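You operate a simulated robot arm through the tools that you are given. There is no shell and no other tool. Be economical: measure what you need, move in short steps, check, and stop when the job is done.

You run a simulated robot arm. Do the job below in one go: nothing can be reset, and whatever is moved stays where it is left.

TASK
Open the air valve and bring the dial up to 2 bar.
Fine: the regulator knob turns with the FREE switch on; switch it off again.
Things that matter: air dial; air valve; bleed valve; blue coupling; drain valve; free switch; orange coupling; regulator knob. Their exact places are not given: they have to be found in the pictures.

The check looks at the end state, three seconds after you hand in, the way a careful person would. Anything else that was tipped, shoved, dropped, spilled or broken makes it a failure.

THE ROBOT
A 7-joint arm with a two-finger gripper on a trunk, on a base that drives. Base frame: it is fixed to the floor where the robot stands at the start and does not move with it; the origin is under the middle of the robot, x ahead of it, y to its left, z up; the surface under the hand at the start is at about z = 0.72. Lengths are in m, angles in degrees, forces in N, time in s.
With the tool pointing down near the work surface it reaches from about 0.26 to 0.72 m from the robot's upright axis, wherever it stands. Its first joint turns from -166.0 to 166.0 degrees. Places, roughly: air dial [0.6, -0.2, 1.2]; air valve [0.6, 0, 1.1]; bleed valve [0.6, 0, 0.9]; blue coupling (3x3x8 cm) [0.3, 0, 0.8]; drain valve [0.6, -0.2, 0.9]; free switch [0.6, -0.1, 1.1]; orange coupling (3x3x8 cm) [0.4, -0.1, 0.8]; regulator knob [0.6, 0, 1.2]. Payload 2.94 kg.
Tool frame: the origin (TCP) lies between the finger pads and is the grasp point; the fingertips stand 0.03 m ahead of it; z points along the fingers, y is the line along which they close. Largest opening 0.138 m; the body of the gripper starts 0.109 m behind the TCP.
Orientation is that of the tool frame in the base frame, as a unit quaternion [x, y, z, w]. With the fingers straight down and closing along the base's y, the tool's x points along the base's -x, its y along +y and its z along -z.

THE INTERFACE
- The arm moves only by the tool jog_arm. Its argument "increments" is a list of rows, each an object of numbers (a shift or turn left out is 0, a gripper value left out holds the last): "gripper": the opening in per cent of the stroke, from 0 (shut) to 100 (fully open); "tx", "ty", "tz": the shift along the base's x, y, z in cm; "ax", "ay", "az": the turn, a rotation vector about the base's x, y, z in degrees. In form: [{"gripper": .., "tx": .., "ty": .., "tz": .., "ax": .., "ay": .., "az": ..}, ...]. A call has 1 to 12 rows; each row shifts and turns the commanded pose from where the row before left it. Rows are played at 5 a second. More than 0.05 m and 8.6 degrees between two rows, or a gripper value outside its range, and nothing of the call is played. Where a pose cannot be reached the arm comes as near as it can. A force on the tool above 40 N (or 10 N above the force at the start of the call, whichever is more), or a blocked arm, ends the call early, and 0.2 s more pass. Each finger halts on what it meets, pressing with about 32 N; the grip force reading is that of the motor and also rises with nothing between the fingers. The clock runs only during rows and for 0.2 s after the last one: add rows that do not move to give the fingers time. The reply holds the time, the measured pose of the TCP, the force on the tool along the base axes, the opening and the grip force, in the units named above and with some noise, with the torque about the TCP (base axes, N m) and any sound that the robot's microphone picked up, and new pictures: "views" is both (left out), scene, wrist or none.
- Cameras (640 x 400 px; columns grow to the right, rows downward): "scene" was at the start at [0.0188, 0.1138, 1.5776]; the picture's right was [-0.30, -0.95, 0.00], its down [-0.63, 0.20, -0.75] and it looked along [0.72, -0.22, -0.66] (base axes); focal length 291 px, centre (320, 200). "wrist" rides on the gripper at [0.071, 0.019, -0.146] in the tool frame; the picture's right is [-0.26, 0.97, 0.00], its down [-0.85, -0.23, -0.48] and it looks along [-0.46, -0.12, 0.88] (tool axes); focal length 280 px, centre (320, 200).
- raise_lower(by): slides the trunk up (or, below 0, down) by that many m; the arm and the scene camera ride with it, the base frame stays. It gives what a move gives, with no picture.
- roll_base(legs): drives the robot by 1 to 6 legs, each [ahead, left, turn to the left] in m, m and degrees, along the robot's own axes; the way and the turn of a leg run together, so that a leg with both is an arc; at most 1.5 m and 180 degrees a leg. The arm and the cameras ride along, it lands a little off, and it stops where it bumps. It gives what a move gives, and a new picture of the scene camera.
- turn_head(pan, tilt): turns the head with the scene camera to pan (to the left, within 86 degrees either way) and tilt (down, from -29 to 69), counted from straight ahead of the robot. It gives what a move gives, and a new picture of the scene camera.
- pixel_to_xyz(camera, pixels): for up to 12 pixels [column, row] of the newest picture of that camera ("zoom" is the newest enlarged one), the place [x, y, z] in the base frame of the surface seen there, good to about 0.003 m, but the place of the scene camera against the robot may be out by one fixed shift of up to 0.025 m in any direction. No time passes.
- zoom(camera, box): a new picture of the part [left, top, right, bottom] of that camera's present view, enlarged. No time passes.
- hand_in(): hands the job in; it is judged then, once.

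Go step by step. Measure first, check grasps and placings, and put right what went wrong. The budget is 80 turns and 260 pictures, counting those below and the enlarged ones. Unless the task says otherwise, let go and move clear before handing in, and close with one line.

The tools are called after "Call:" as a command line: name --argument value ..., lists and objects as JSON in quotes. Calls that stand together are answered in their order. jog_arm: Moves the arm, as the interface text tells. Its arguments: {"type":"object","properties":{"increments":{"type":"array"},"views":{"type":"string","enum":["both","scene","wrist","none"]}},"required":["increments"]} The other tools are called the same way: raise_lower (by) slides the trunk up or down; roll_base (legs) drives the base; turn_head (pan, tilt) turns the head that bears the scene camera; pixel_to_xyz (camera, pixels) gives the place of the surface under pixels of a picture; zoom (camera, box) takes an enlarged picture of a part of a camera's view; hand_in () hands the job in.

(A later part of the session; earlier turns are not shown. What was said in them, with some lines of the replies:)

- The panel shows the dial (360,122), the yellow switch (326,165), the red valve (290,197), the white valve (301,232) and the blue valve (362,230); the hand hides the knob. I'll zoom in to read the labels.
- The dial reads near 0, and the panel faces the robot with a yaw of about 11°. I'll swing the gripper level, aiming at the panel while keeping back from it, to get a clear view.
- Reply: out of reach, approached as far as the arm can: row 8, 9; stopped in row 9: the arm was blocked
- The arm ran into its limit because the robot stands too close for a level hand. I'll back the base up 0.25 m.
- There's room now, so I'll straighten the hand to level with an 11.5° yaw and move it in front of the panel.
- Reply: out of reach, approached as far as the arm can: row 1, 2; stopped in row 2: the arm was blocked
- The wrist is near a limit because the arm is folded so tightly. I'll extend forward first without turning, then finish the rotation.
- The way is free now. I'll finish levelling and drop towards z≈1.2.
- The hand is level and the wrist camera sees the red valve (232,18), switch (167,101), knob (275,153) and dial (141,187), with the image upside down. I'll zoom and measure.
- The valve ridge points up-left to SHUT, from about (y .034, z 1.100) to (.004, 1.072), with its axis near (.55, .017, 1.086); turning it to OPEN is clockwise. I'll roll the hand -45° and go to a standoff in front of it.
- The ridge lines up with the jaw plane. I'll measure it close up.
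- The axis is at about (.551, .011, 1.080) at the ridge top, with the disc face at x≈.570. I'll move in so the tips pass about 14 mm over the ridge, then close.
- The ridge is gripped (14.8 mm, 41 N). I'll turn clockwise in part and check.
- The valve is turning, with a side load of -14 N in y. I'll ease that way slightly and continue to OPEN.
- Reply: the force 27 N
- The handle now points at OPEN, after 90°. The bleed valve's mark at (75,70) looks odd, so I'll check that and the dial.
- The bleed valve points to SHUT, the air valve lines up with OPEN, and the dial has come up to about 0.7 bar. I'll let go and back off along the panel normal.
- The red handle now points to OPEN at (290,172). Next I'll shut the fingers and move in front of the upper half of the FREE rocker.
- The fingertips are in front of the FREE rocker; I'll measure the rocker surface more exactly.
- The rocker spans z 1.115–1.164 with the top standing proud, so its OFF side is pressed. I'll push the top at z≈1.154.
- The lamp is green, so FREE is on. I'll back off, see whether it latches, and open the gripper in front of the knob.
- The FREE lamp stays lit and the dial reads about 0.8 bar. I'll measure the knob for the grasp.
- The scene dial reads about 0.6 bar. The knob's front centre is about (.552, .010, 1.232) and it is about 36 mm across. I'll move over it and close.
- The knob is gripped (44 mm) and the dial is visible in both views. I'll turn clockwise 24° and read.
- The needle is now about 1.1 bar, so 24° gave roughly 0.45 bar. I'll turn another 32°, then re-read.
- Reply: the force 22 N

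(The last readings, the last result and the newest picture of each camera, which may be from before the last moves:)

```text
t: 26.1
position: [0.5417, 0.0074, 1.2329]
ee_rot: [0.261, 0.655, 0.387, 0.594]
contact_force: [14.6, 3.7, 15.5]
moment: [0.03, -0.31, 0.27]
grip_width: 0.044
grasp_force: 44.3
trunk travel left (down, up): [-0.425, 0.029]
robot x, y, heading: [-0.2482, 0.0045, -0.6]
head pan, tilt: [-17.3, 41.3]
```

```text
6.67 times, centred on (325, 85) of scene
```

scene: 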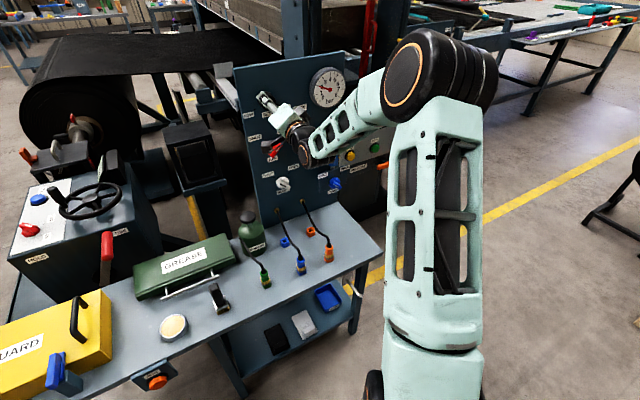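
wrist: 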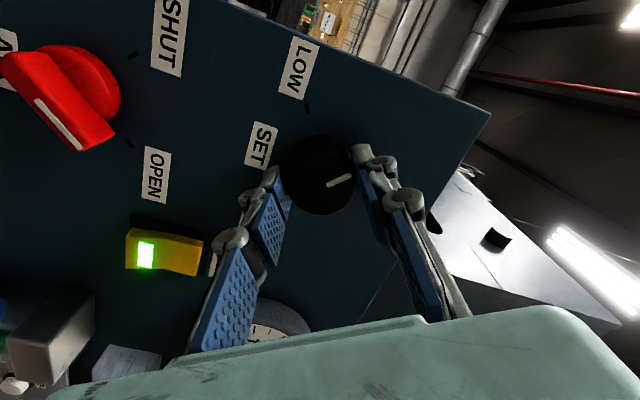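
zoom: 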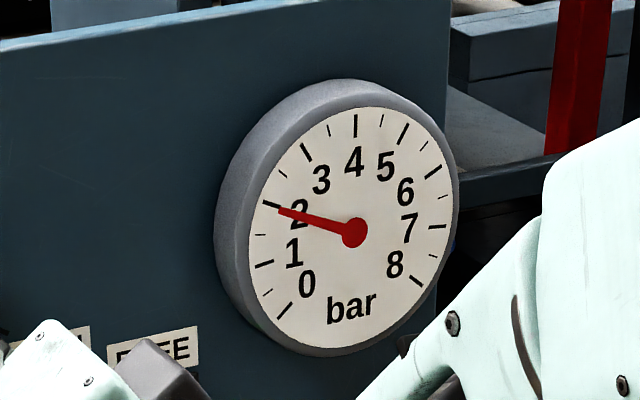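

The needle lies on the 2 tick, with its tip at zoom (280,209) and the tick at (271,205). I'll let go, back off and re-read once it settles.

Call:
jog_arm --increments '[{}, {"gripper": 55}, {}, {}, {"tx": -4, "ty": -0.8}, {"tx": -4, "ty": -0.8}, {"tx": -4, "ty": -0.8}, {}]'

Call:
zoom --camera "scene" --box '[308, 60, 346, 110]'

Call:
zoom --camera "wrist" --box '[0, 0, 640, 400]'

```text
t: 27.9
position: [0.4202, -0.0156, 1.2317]
ee_rot: [0.261, 0.656, 0.387, 0.594]
contact_force: [-0.7, 0.3, 1.0]
moment: [0.0, 0.03, 0.01]
grip_width: 0.076
grasp_force: 0.1
trunk travel left (down, up): [-0.425, 0.029]
robot x, y, heading: [-0.2507, -0.0023, -0.0]
head pan, tilt: [-17.3, 41.3]
```

scene: 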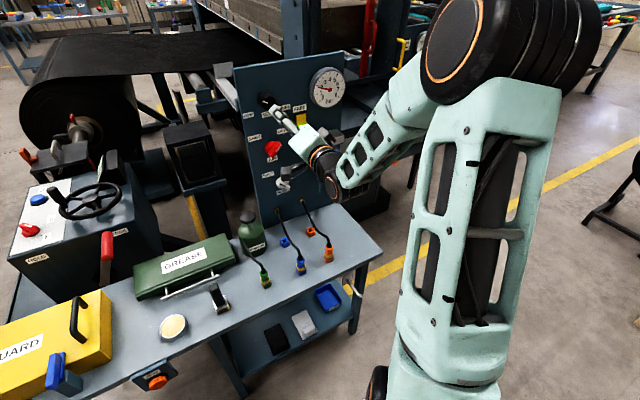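
wrist: 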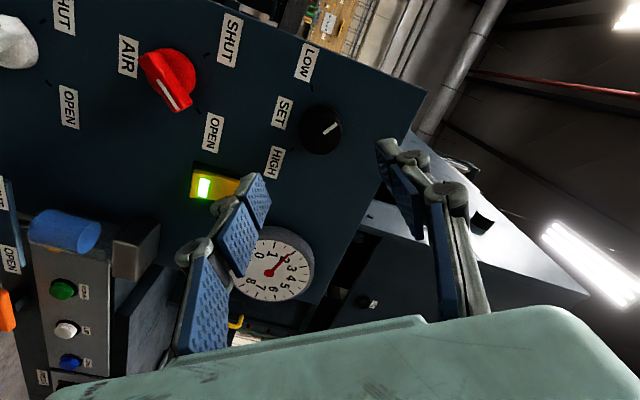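

```text
8.00 times, centred on (327, 85) of scene
```

zoom: 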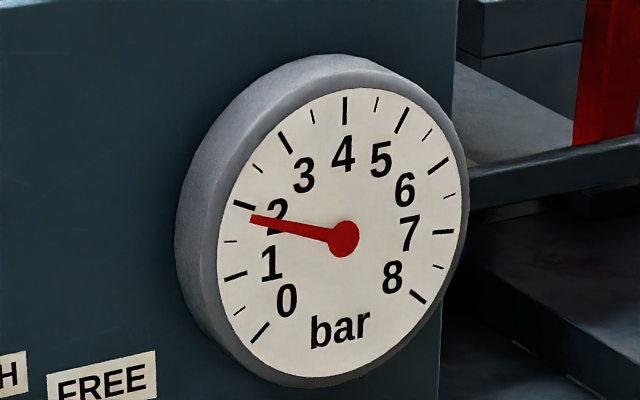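

```text
1.00 times, centred on (320, 200) of wrist (not enlarged: the box is as wide or as high as the picture)
```

zoom: 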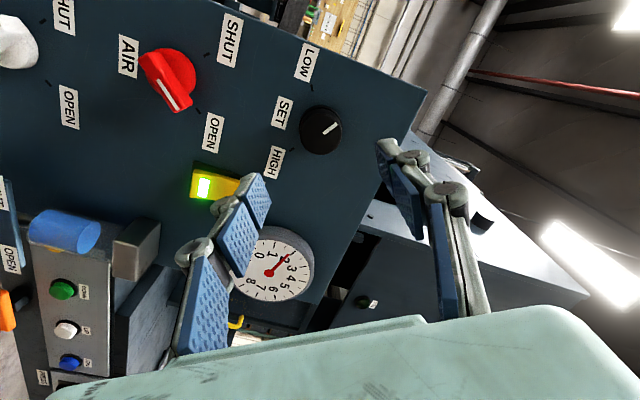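

After release the needle seems a bit low, about 1.93. I'll bring the wrist camera squarely onto the dial for a careful reading.

Call:
jog_arm --increments '[{"ax": -7.84, "ay": -1.6, "ty": -1.5, "tz": 1}, {"ax": -7.84, "ay": -1.6, "ty": -1.5, "tz": 1}, {"ax": -7.84, "ay": -1.6, "ty": -1.5, "tz": 1}, {"ax": -7.84, "ay": -1.6, "ty": -1.5, "tz": 1}, {"ax": -7.84, "ay": -1.6, "ty": -1.5, "tz": 1}, {"ax": -7.84, "ay": -1.6, "ty": -1.5, "tz": 1}, {"ax": -6, "ay": -1.2, "ty": -1.5}, {}]'

```text
t: 29.7
position: [0.421, -0.1217, 1.2904]
ee_rot: [-0.068, 0.703, 0.074, 0.704]
contact_force: [0.5, -0.2, -0.5]
moment: [-0.01, 0.01, 0.02]
grip_width: 0.076
grasp_force: 0.0
trunk travel left (down, up): [-0.425, 0.029]
robot x, y, heading: [-0.2514, -0.0013, -0.0]
head pan, tilt: [-17.3, 41.3]
```

scene: 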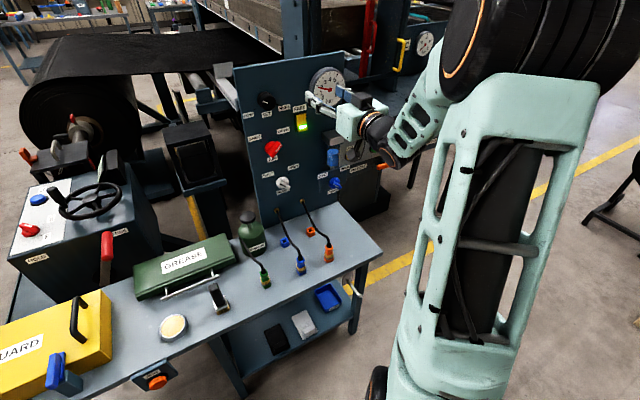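
wrist: 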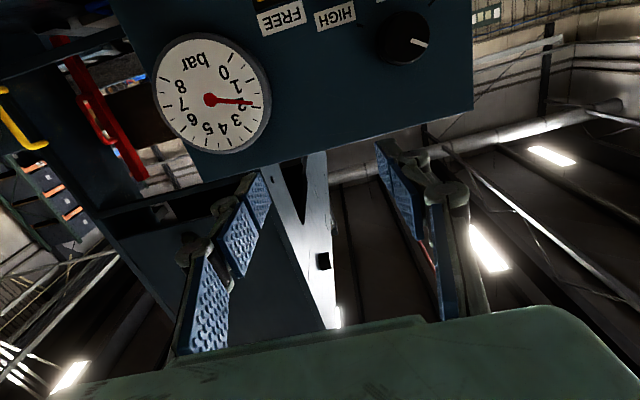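

Call:
zoom --camera "wrist" --box '[145, 35, 275, 160]'

Call:
zoom --camera "wrist" --box '[360, 0, 450, 80]'

```text
3.20 times, centred on (210, 98) of wrist
```

zoom: 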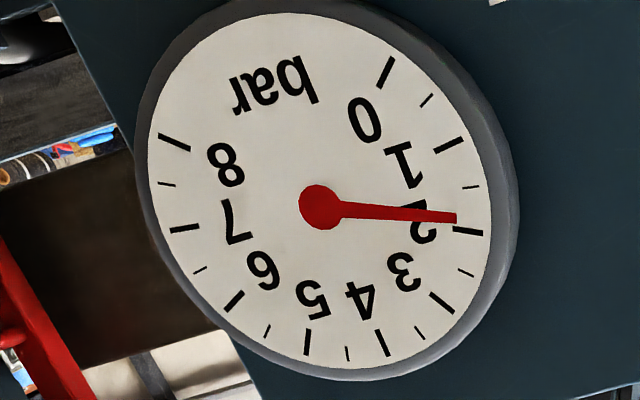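

```text
5.00 times, centred on (405, 40) of wrist
```

zoom: 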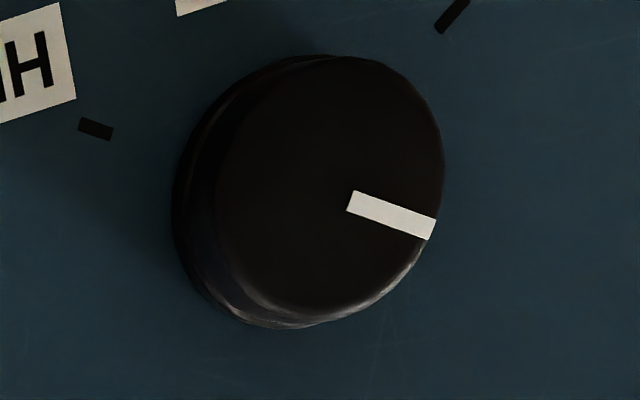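

Correcting for parallax, the needle reads about 1.94 bar. I'll regrip the knob and nudge it clockwise slightly.

Call:
jog_arm --increments '[{"tx": 0.6, "ty": 3.65, "tz": -1.95}, {"tx": 0.6, "ty": 3.65, "tz": -1.95}, {"tx": 0.6, "ty": 3.65, "tz": -1.94}, {"tx": 3.5, "ty": 0.7}, {"tx": 3.5, "ty": 0.7}, {"tx": 3.2, "ty": 0.6}, {}, {"gripper": 20}, {}, {}, {}]'

Call:
zoom --camera "wrist" --box '[0, 160, 170, 320]'

Call:
zoom --camera "scene" --box '[308, 60, 346, 110]'

```text
t: 32.1
position: [0.5415, 0.0067, 1.2327]
ee_rot: [-0.067, 0.703, 0.075, 0.704]
contact_force: [4.0, -7.5, 1.6]
moment: [0.02, 0.06, -0.46]
grip_width: 0.0439
grasp_force: 44.9
trunk travel left (down, up): [-0.425, 0.029]
robot x, y, heading: [-0.2458, 0.001, 0.1]
head pan, tilt: [-17.3, 41.3]
```

scene: 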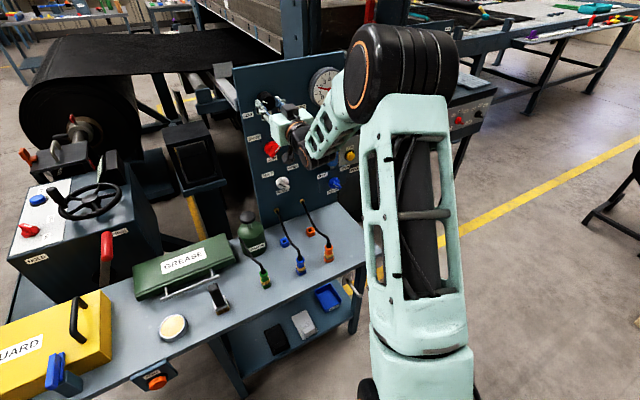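
wrist: 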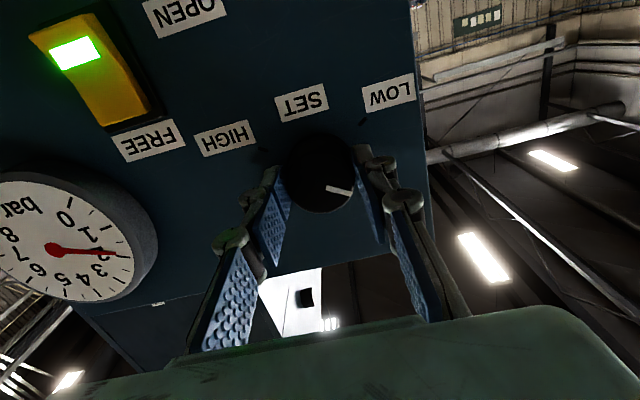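

```text
2.50 times, centred on (85, 240) of wrist
```

zoom: 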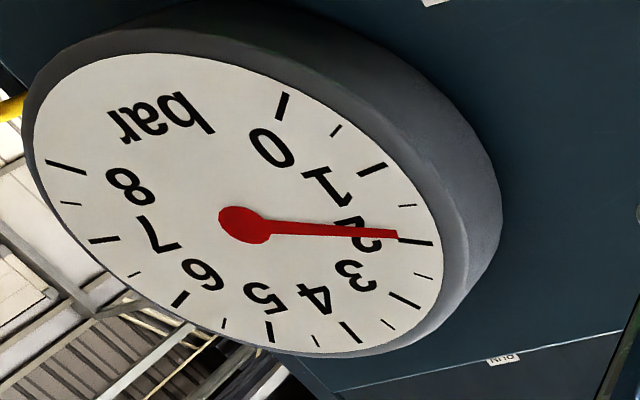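

```text
8.00 times, centred on (327, 85) of scene
```

zoom: 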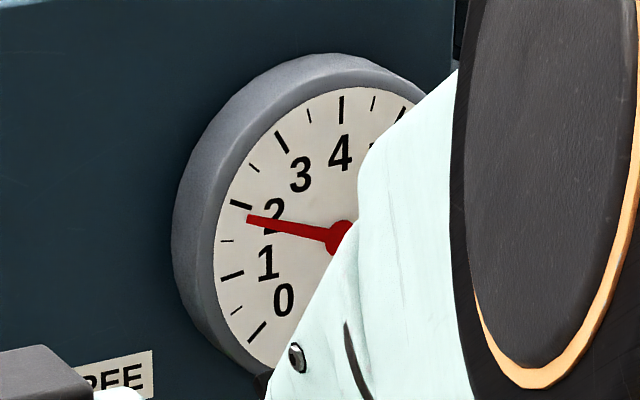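

The grip left the reading unchanged. I'll nudge 5° clockwise, release and back off to the reading spot.

Call:
jog_arm --increments '[{"ax": 2.45, "ay": 0.5}, {"ax": 2.45, "ay": 0.5}, {}, {}, {}]' --views "wrist"

Call:
zoom --camera "wrist" --box '[0, 160, 170, 320]'

Call:
jog_arm --increments '[{"gripper": 55}, {}, {}, {"tx": -4, "ty": -0.8}, {"tx": -4, "ty": -0.8}, {"tx": -4, "ty": -0.8, "ax": -4.9, "ay": -1}, {"ty": -3.5, "tz": 2}, {"ty": -3.5, "tz": 2}, {"ty": -3.5, "tz": 2}, {}]' --views "wrist"

Call:
zoom --camera "wrist" --box '[145, 35, 275, 160]'

```text
t: 33.3
position: [0.5412, 0.0062, 1.2333]
ee_rot: [-0.036, 0.705, 0.106, 0.7]
contact_force: [5.5, -10.0, 2.8]
moment: [0.03, -0.12, -0.33]
grip_width: 0.0437
grasp_force: 45.0
trunk travel left (down, up): [-0.425, 0.029]
robot x, y, heading: [-0.2496, -0.0014, -0.3]
head pan, tilt: [-17.3, 41.3]
```

wrist: 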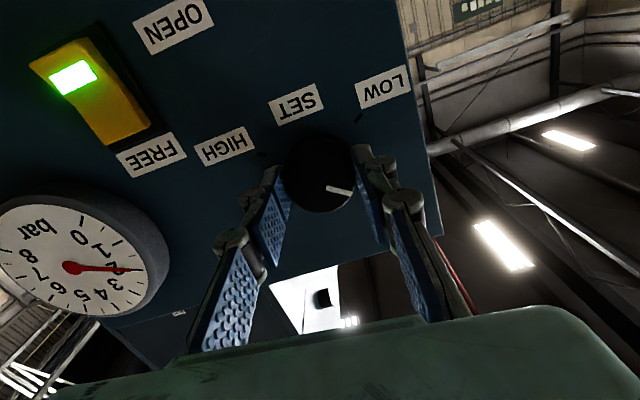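

```text
2.50 times, centred on (85, 240) of wrist
```

zoom: 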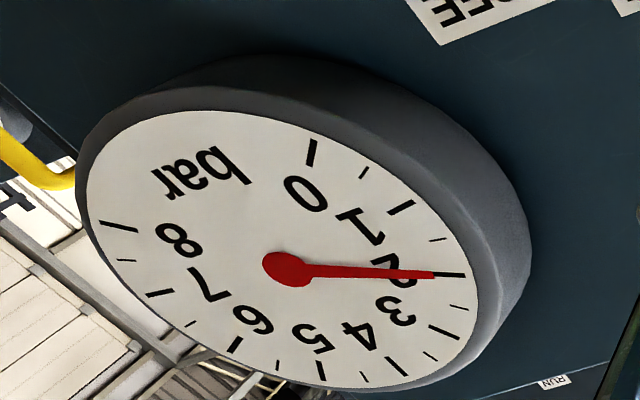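

```text
t: 35.5
position: [0.4208, -0.1217, 1.2893]
ee_rot: [-0.067, 0.703, 0.075, 0.704]
contact_force: [-0.5, -0.4, 0.3]
moment: [-0.01, -0.03, -0.02]
grip_width: 0.0759
grasp_force: 0.1
trunk travel left (down, up): [-0.425, 0.029]
robot x, y, heading: [-0.2514, -0.0039, -0.1]
head pan, tilt: [-17.3, 41.3]
```

wrist: 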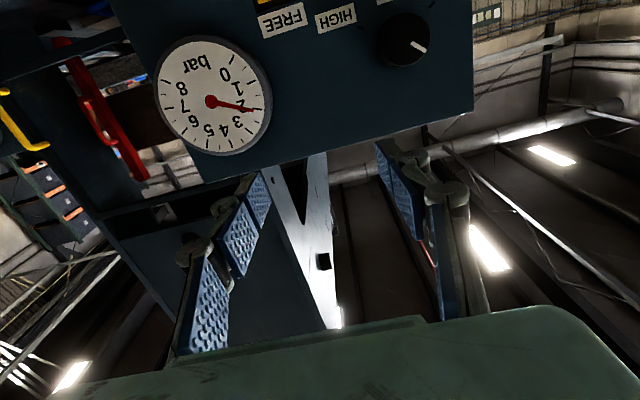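

```text
3.20 times, centred on (210, 98) of wrist
```

zoom: 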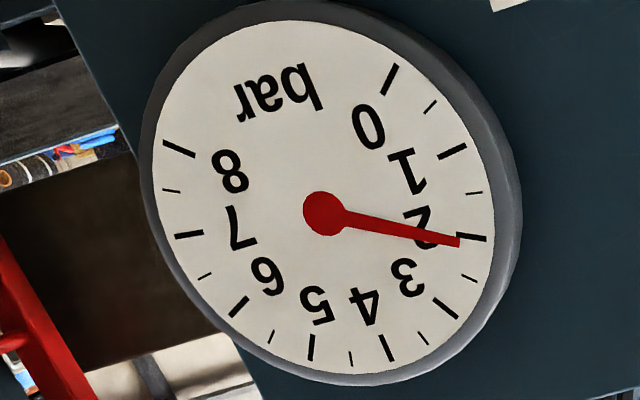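

After letting go the needle sits at about 2.15, so the release itself turned the knob (side load of -10 N). I'll regrip with the hand 2 mm further right to lower the side load and read before turning.

Call:
jog_arm --increments '[{"tx": 0.6, "ty": 3.6, "tz": -1.9}, {"tx": 0.6, "ty": 3.6, "tz": -1.9}, {"tx": 0.6, "ty": 3.55, "tz": -1.9}, {"tx": 3.5, "ty": 0.7}, {"tx": 3.5, "ty": 0.7}, {"tx": 3.2, "ty": 0.6}, {}, {"gripper": 25}, {}, {}, {}]' --views "wrist"

Call:
zoom --camera "wrist" --box '[0, 160, 170, 320]'

```text
t: 37.9
position: [0.5411, 0.0056, 1.236]
ee_rot: [-0.069, 0.703, 0.076, 0.704]
contact_force: [1.2, 3.2, -0.3]
moment: [0.04, -0.04, 0.13]
grip_width: 0.0442
grasp_force: 44.9
trunk travel left (down, up): [-0.425, 0.029]
robot x, y, heading: [-0.255, 0.0003, -0.4]
head pan, tilt: [-17.3, 41.3]
```

wrist: 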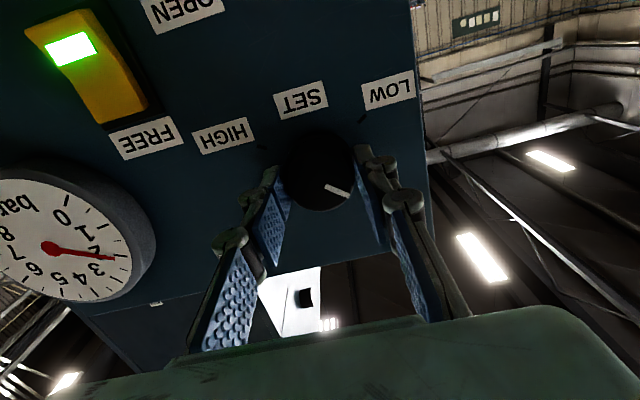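

```text
2.50 times, centred on (85, 240) of wrist
```

zoom: 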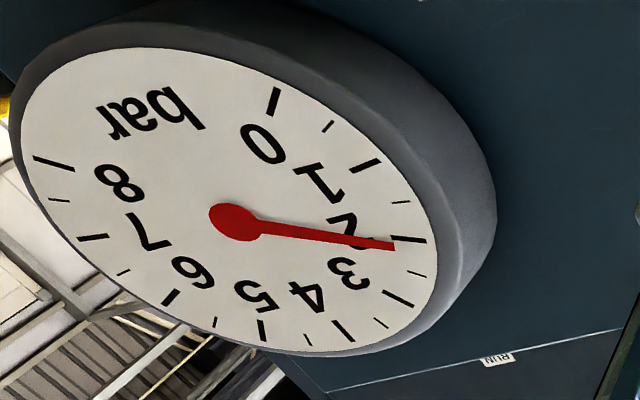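

The side load is low now (3 N) and the needle is about 2.14. I'll turn back 5° and read while holding.

Call:
jog_arm --increments '[{"ax": -2.45, "ay": -0.5}, {"ax": -2.45, "ay": -0.5}, {}, {}, {}]' --views "wrist"

Call:
zoom --camera "wrist" --box '[0, 140, 170, 300]'

```text
t: 39.1
position: [0.5423, 0.0065, 1.2359]
ee_rot: [-0.098, 0.699, 0.044, 0.707]
contact_force: [7.7, 3.4, 2.5]
moment: [-0.01, 0.06, 0.1]
grip_width: 0.0443
grasp_force: 44.7
trunk travel left (down, up): [-0.425, 0.029]
robot x, y, heading: [-0.2497, 0.0022, -0.2]
head pan, tilt: [-17.3, 41.3]
```

wrist: 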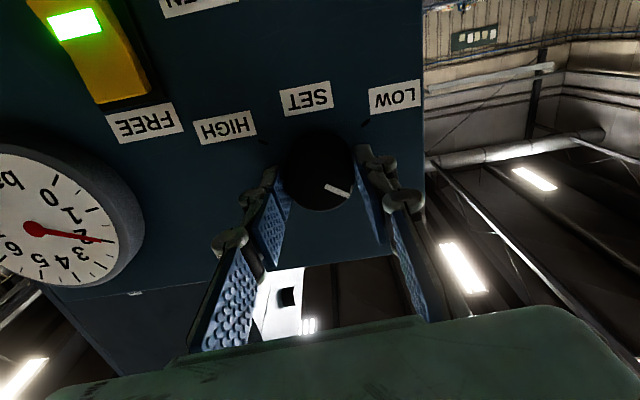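

```text
2.50 times, centred on (85, 220) of wrist
```

zoom: 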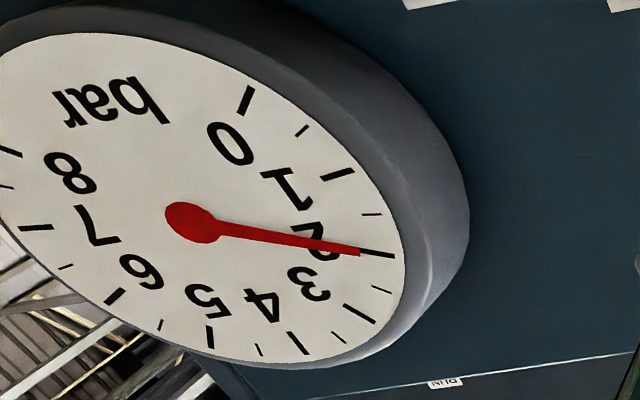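

While held, the needle reads about 2.04. I'll turn back 1° more, release gently and re-read from the reading spot.

Call:
jog_arm --increments '[{"ax": -0.98, "ay": -0.2, "tx": -0.1}, {}, {"gripper": 55}, {}, {}, {"tx": -4, "ty": -0.8}, {"tx": -4, "ty": -0.8}, {"tx": -3.9, "ty": -0.7, "ax": 5.88, "ay": 1.2}, {"ty": -3.5, "tz": 1.8}, {"ty": -3.5, "tz": 1.8}, {"ty": -3.5, "tz": 1.8}, {}]' --views "wrist"

Call:
zoom --camera "wrist" --box '[145, 35, 275, 160]'

```text
t: 41.7
position: [0.4189, -0.1232, 1.2868]
ee_rot: [-0.068, 0.703, 0.075, 0.704]
contact_force: [1.1, -0.6, 0.1]
moment: [0.01, -0.01, -0.03]
grip_width: 0.076
grasp_force: 0.0
trunk travel left (down, up): [-0.425, 0.029]
robot x, y, heading: [-0.2509, -0.0048, -0.3]
head pan, tilt: [-17.3, 41.3]
```

wrist: 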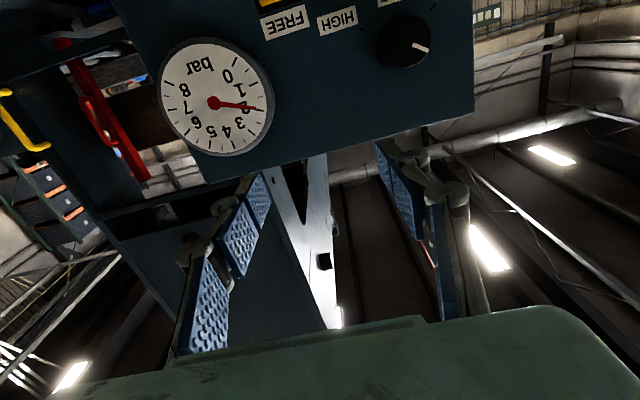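

```text
3.20 times, centred on (210, 98) of wrist
```

zoom: 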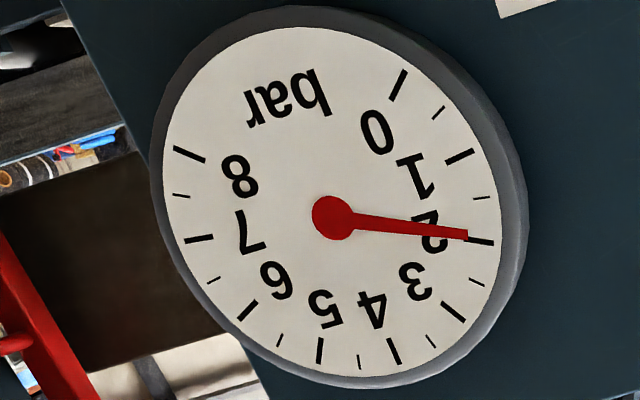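

The dial now reads 2.0 (needle on the 2 tick). I'll shut the fingers, go down to the lower half of the rocker and press it off.

Call:
jog_arm --increments '[{"gripper": 0, "tz": -4.1}, {"tz": -4.1}, {"tx": 1.5, "ty": 0.2, "tz": -4.1}, {"tx": 2.5, "ty": 0.3, "tz": -4.0}, {"tx": 3.0, "ty": 0.3}, {}]' --views "wrist"

Call:
pixel_to_xyz --camera "wrist" --pixels '[[308, 165], [306, 155], [304, 148], [302, 140], [300, 130], [298, 120]]'

```text
t: 43.1
position: [0.4867, -0.114, 1.1257]
ee_rot: [-0.068, 0.703, 0.075, 0.704]
contact_force: [0.0, -0.3, 0.7]
moment: [0.0, 0.03, 0.01]
grip_width: 0.0
grasp_force: 27.8
trunk travel left (down, up): [-0.425, 0.029]
robot x, y, heading: [-0.2501, 0.0041, -0.1]
head pan, tilt: [-17.3, 41.3]
```

wrist: 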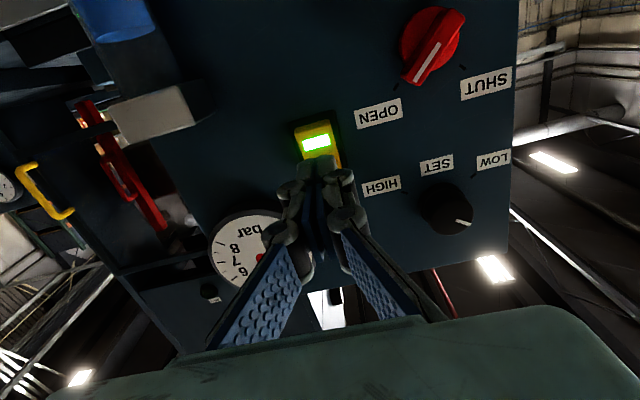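

```text
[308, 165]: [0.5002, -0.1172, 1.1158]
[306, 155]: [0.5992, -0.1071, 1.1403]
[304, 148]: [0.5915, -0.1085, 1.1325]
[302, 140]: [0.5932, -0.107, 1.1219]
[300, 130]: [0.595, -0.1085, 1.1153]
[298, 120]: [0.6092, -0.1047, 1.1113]
```

Fingertips are in line with the lower half of the rocker (z≈1.124). I'll press in.

Call:
jog_arm --increments '[{"tx": 2.2, "ty": 0.4}, {"tx": 2.2, "ty": 0.4}, {"tx": 2.0, "ty": 0.4, "tz": -0.2}, {"tx": 0.6, "ty": 0.1}, {"tx": 0.5, "ty": 0.1}, {"tx": 0.5, "ty": 0.1}, {"tx": 0.3}, {}]' --views "wrist"

```text
t: 44.9
position: [0.5686, -0.1005, 1.1243]
ee_rot: [-0.067, 0.704, 0.074, 0.703]
contact_force: [-22.1, 0.2, 4.0]
moment: [-0.01, -0.34, 0.12]
grip_width: 0.0061
grasp_force: 28.6
trunk travel left (down, up): [-0.425, 0.029]
robot x, y, heading: [-0.2517, 0.0038, -0.3]
head pan, tilt: [-17.3, 41.3]
stopped in row 8: the force on the tool passed its limit at 41 N (the readings are from after the stop); the commanded pose is now the measured one
```

wrist: 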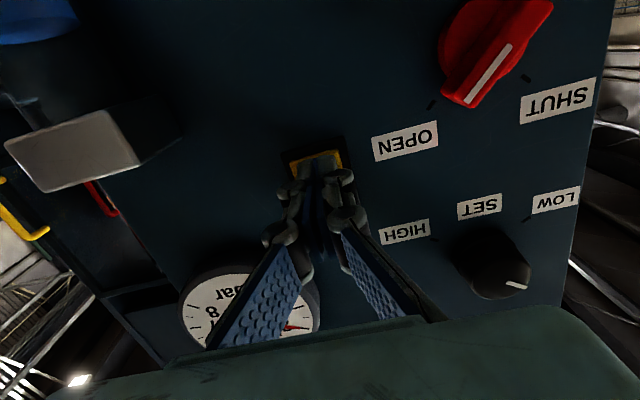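

The green glow is gone, so the switch looks off. I'll back away and check everything.

Call:
jog_arm --increments '[{"tx": -3, "ty": -0.6}, {"tx": -4, "ty": -0.8}, {"tx": -4, "ty": -0.8}, {"tx": -3, "ty": -0.6, "tz": 4}, {"tz": 4}, {"tz": 4}, {"tz": 4}, {}, {}]'

Call:
zoom --camera "wrist" --box '[145, 35, 275, 160]'

Call:
zoom --camera "scene" --box '[230, 55, 350, 215]'

```text
refused: row 4 steps farther than a row can; nothing moved
```

```text
3.20 times, centred on (210, 98) of wrist
```

zoom: 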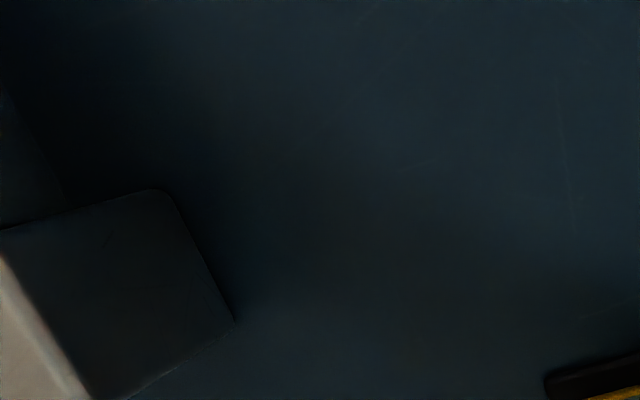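

```text
2.50 times, centred on (290, 135) of scene
```

zoom: 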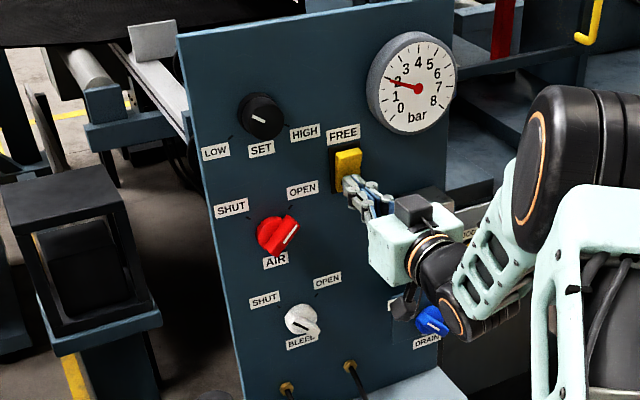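

That call was refused because one row stepped too far. I'll back away with smaller steps.

Call:
jog_arm --increments '[{"tx": -3, "ty": -0.6}, {"tx": -4, "ty": -0.8}, {"tx": -4, "ty": -0.8}, {"tx": -3, "ty": -0.6, "tz": 3}, {"tz": 4}, {"tz": 4}, {"tz": 4}, {}, {}]'

Call:
zoom --camera "wrist" --box '[130, 0, 290, 160]'

Call:
zoom --camera "scene" --box '[230, 55, 350, 215]'

```text
t: 46.9
position: [0.4295, -0.1258, 1.2683]
ee_rot: [-0.068, 0.706, 0.076, 0.701]
contact_force: [-0.7, -0.5, 0.6]
moment: [0.01, -0.02, 0.02]
grip_width: 0.0
grasp_force: 28.6
trunk travel left (down, up): [-0.425, 0.029]
robot x, y, heading: [-0.247, 0.0024, -0.1]
head pan, tilt: [-17.3, 41.3]
```

scene: 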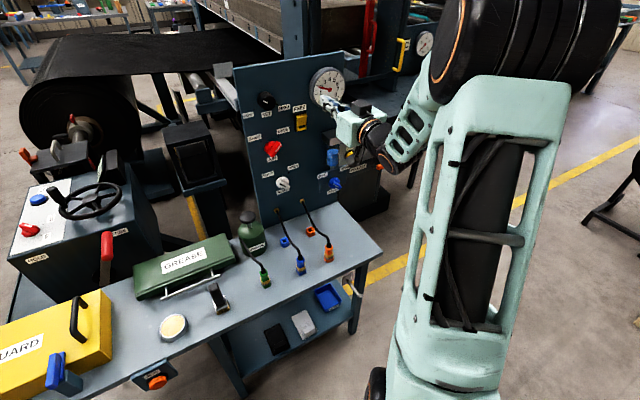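
wrist: 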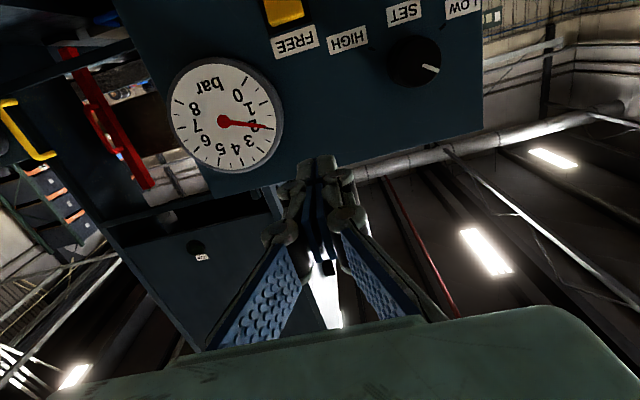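

```text
2.50 times, centred on (210, 80) of wrist
```

zoom: 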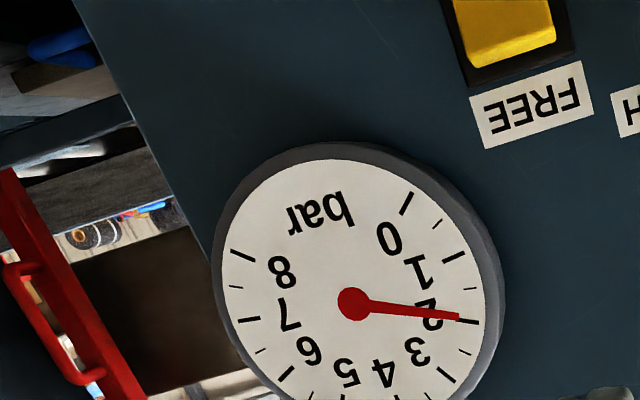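

```text
2.50 times, centred on (290, 135) of scene
```

zoom: 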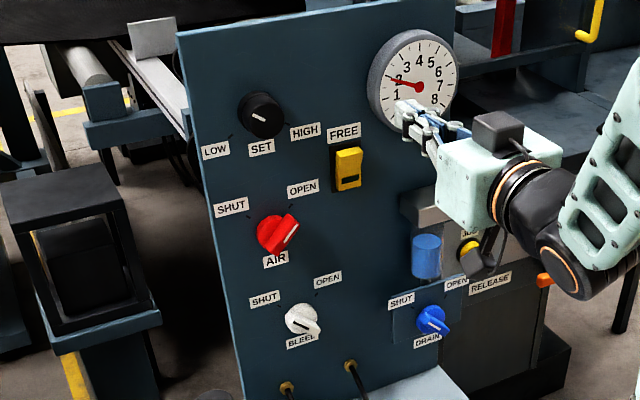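

The air valve points to OPEN, the dial needle sits on 2 bar, the FREE lamp is dark with the rocker back in its off position, and the hand is clear. I'm handing in.

Call:
hand_in

```text
The job is handed in.
```

The air valve is open, the dial reads about 2 bar, the FREE switch is off again, and I have handed the job in.
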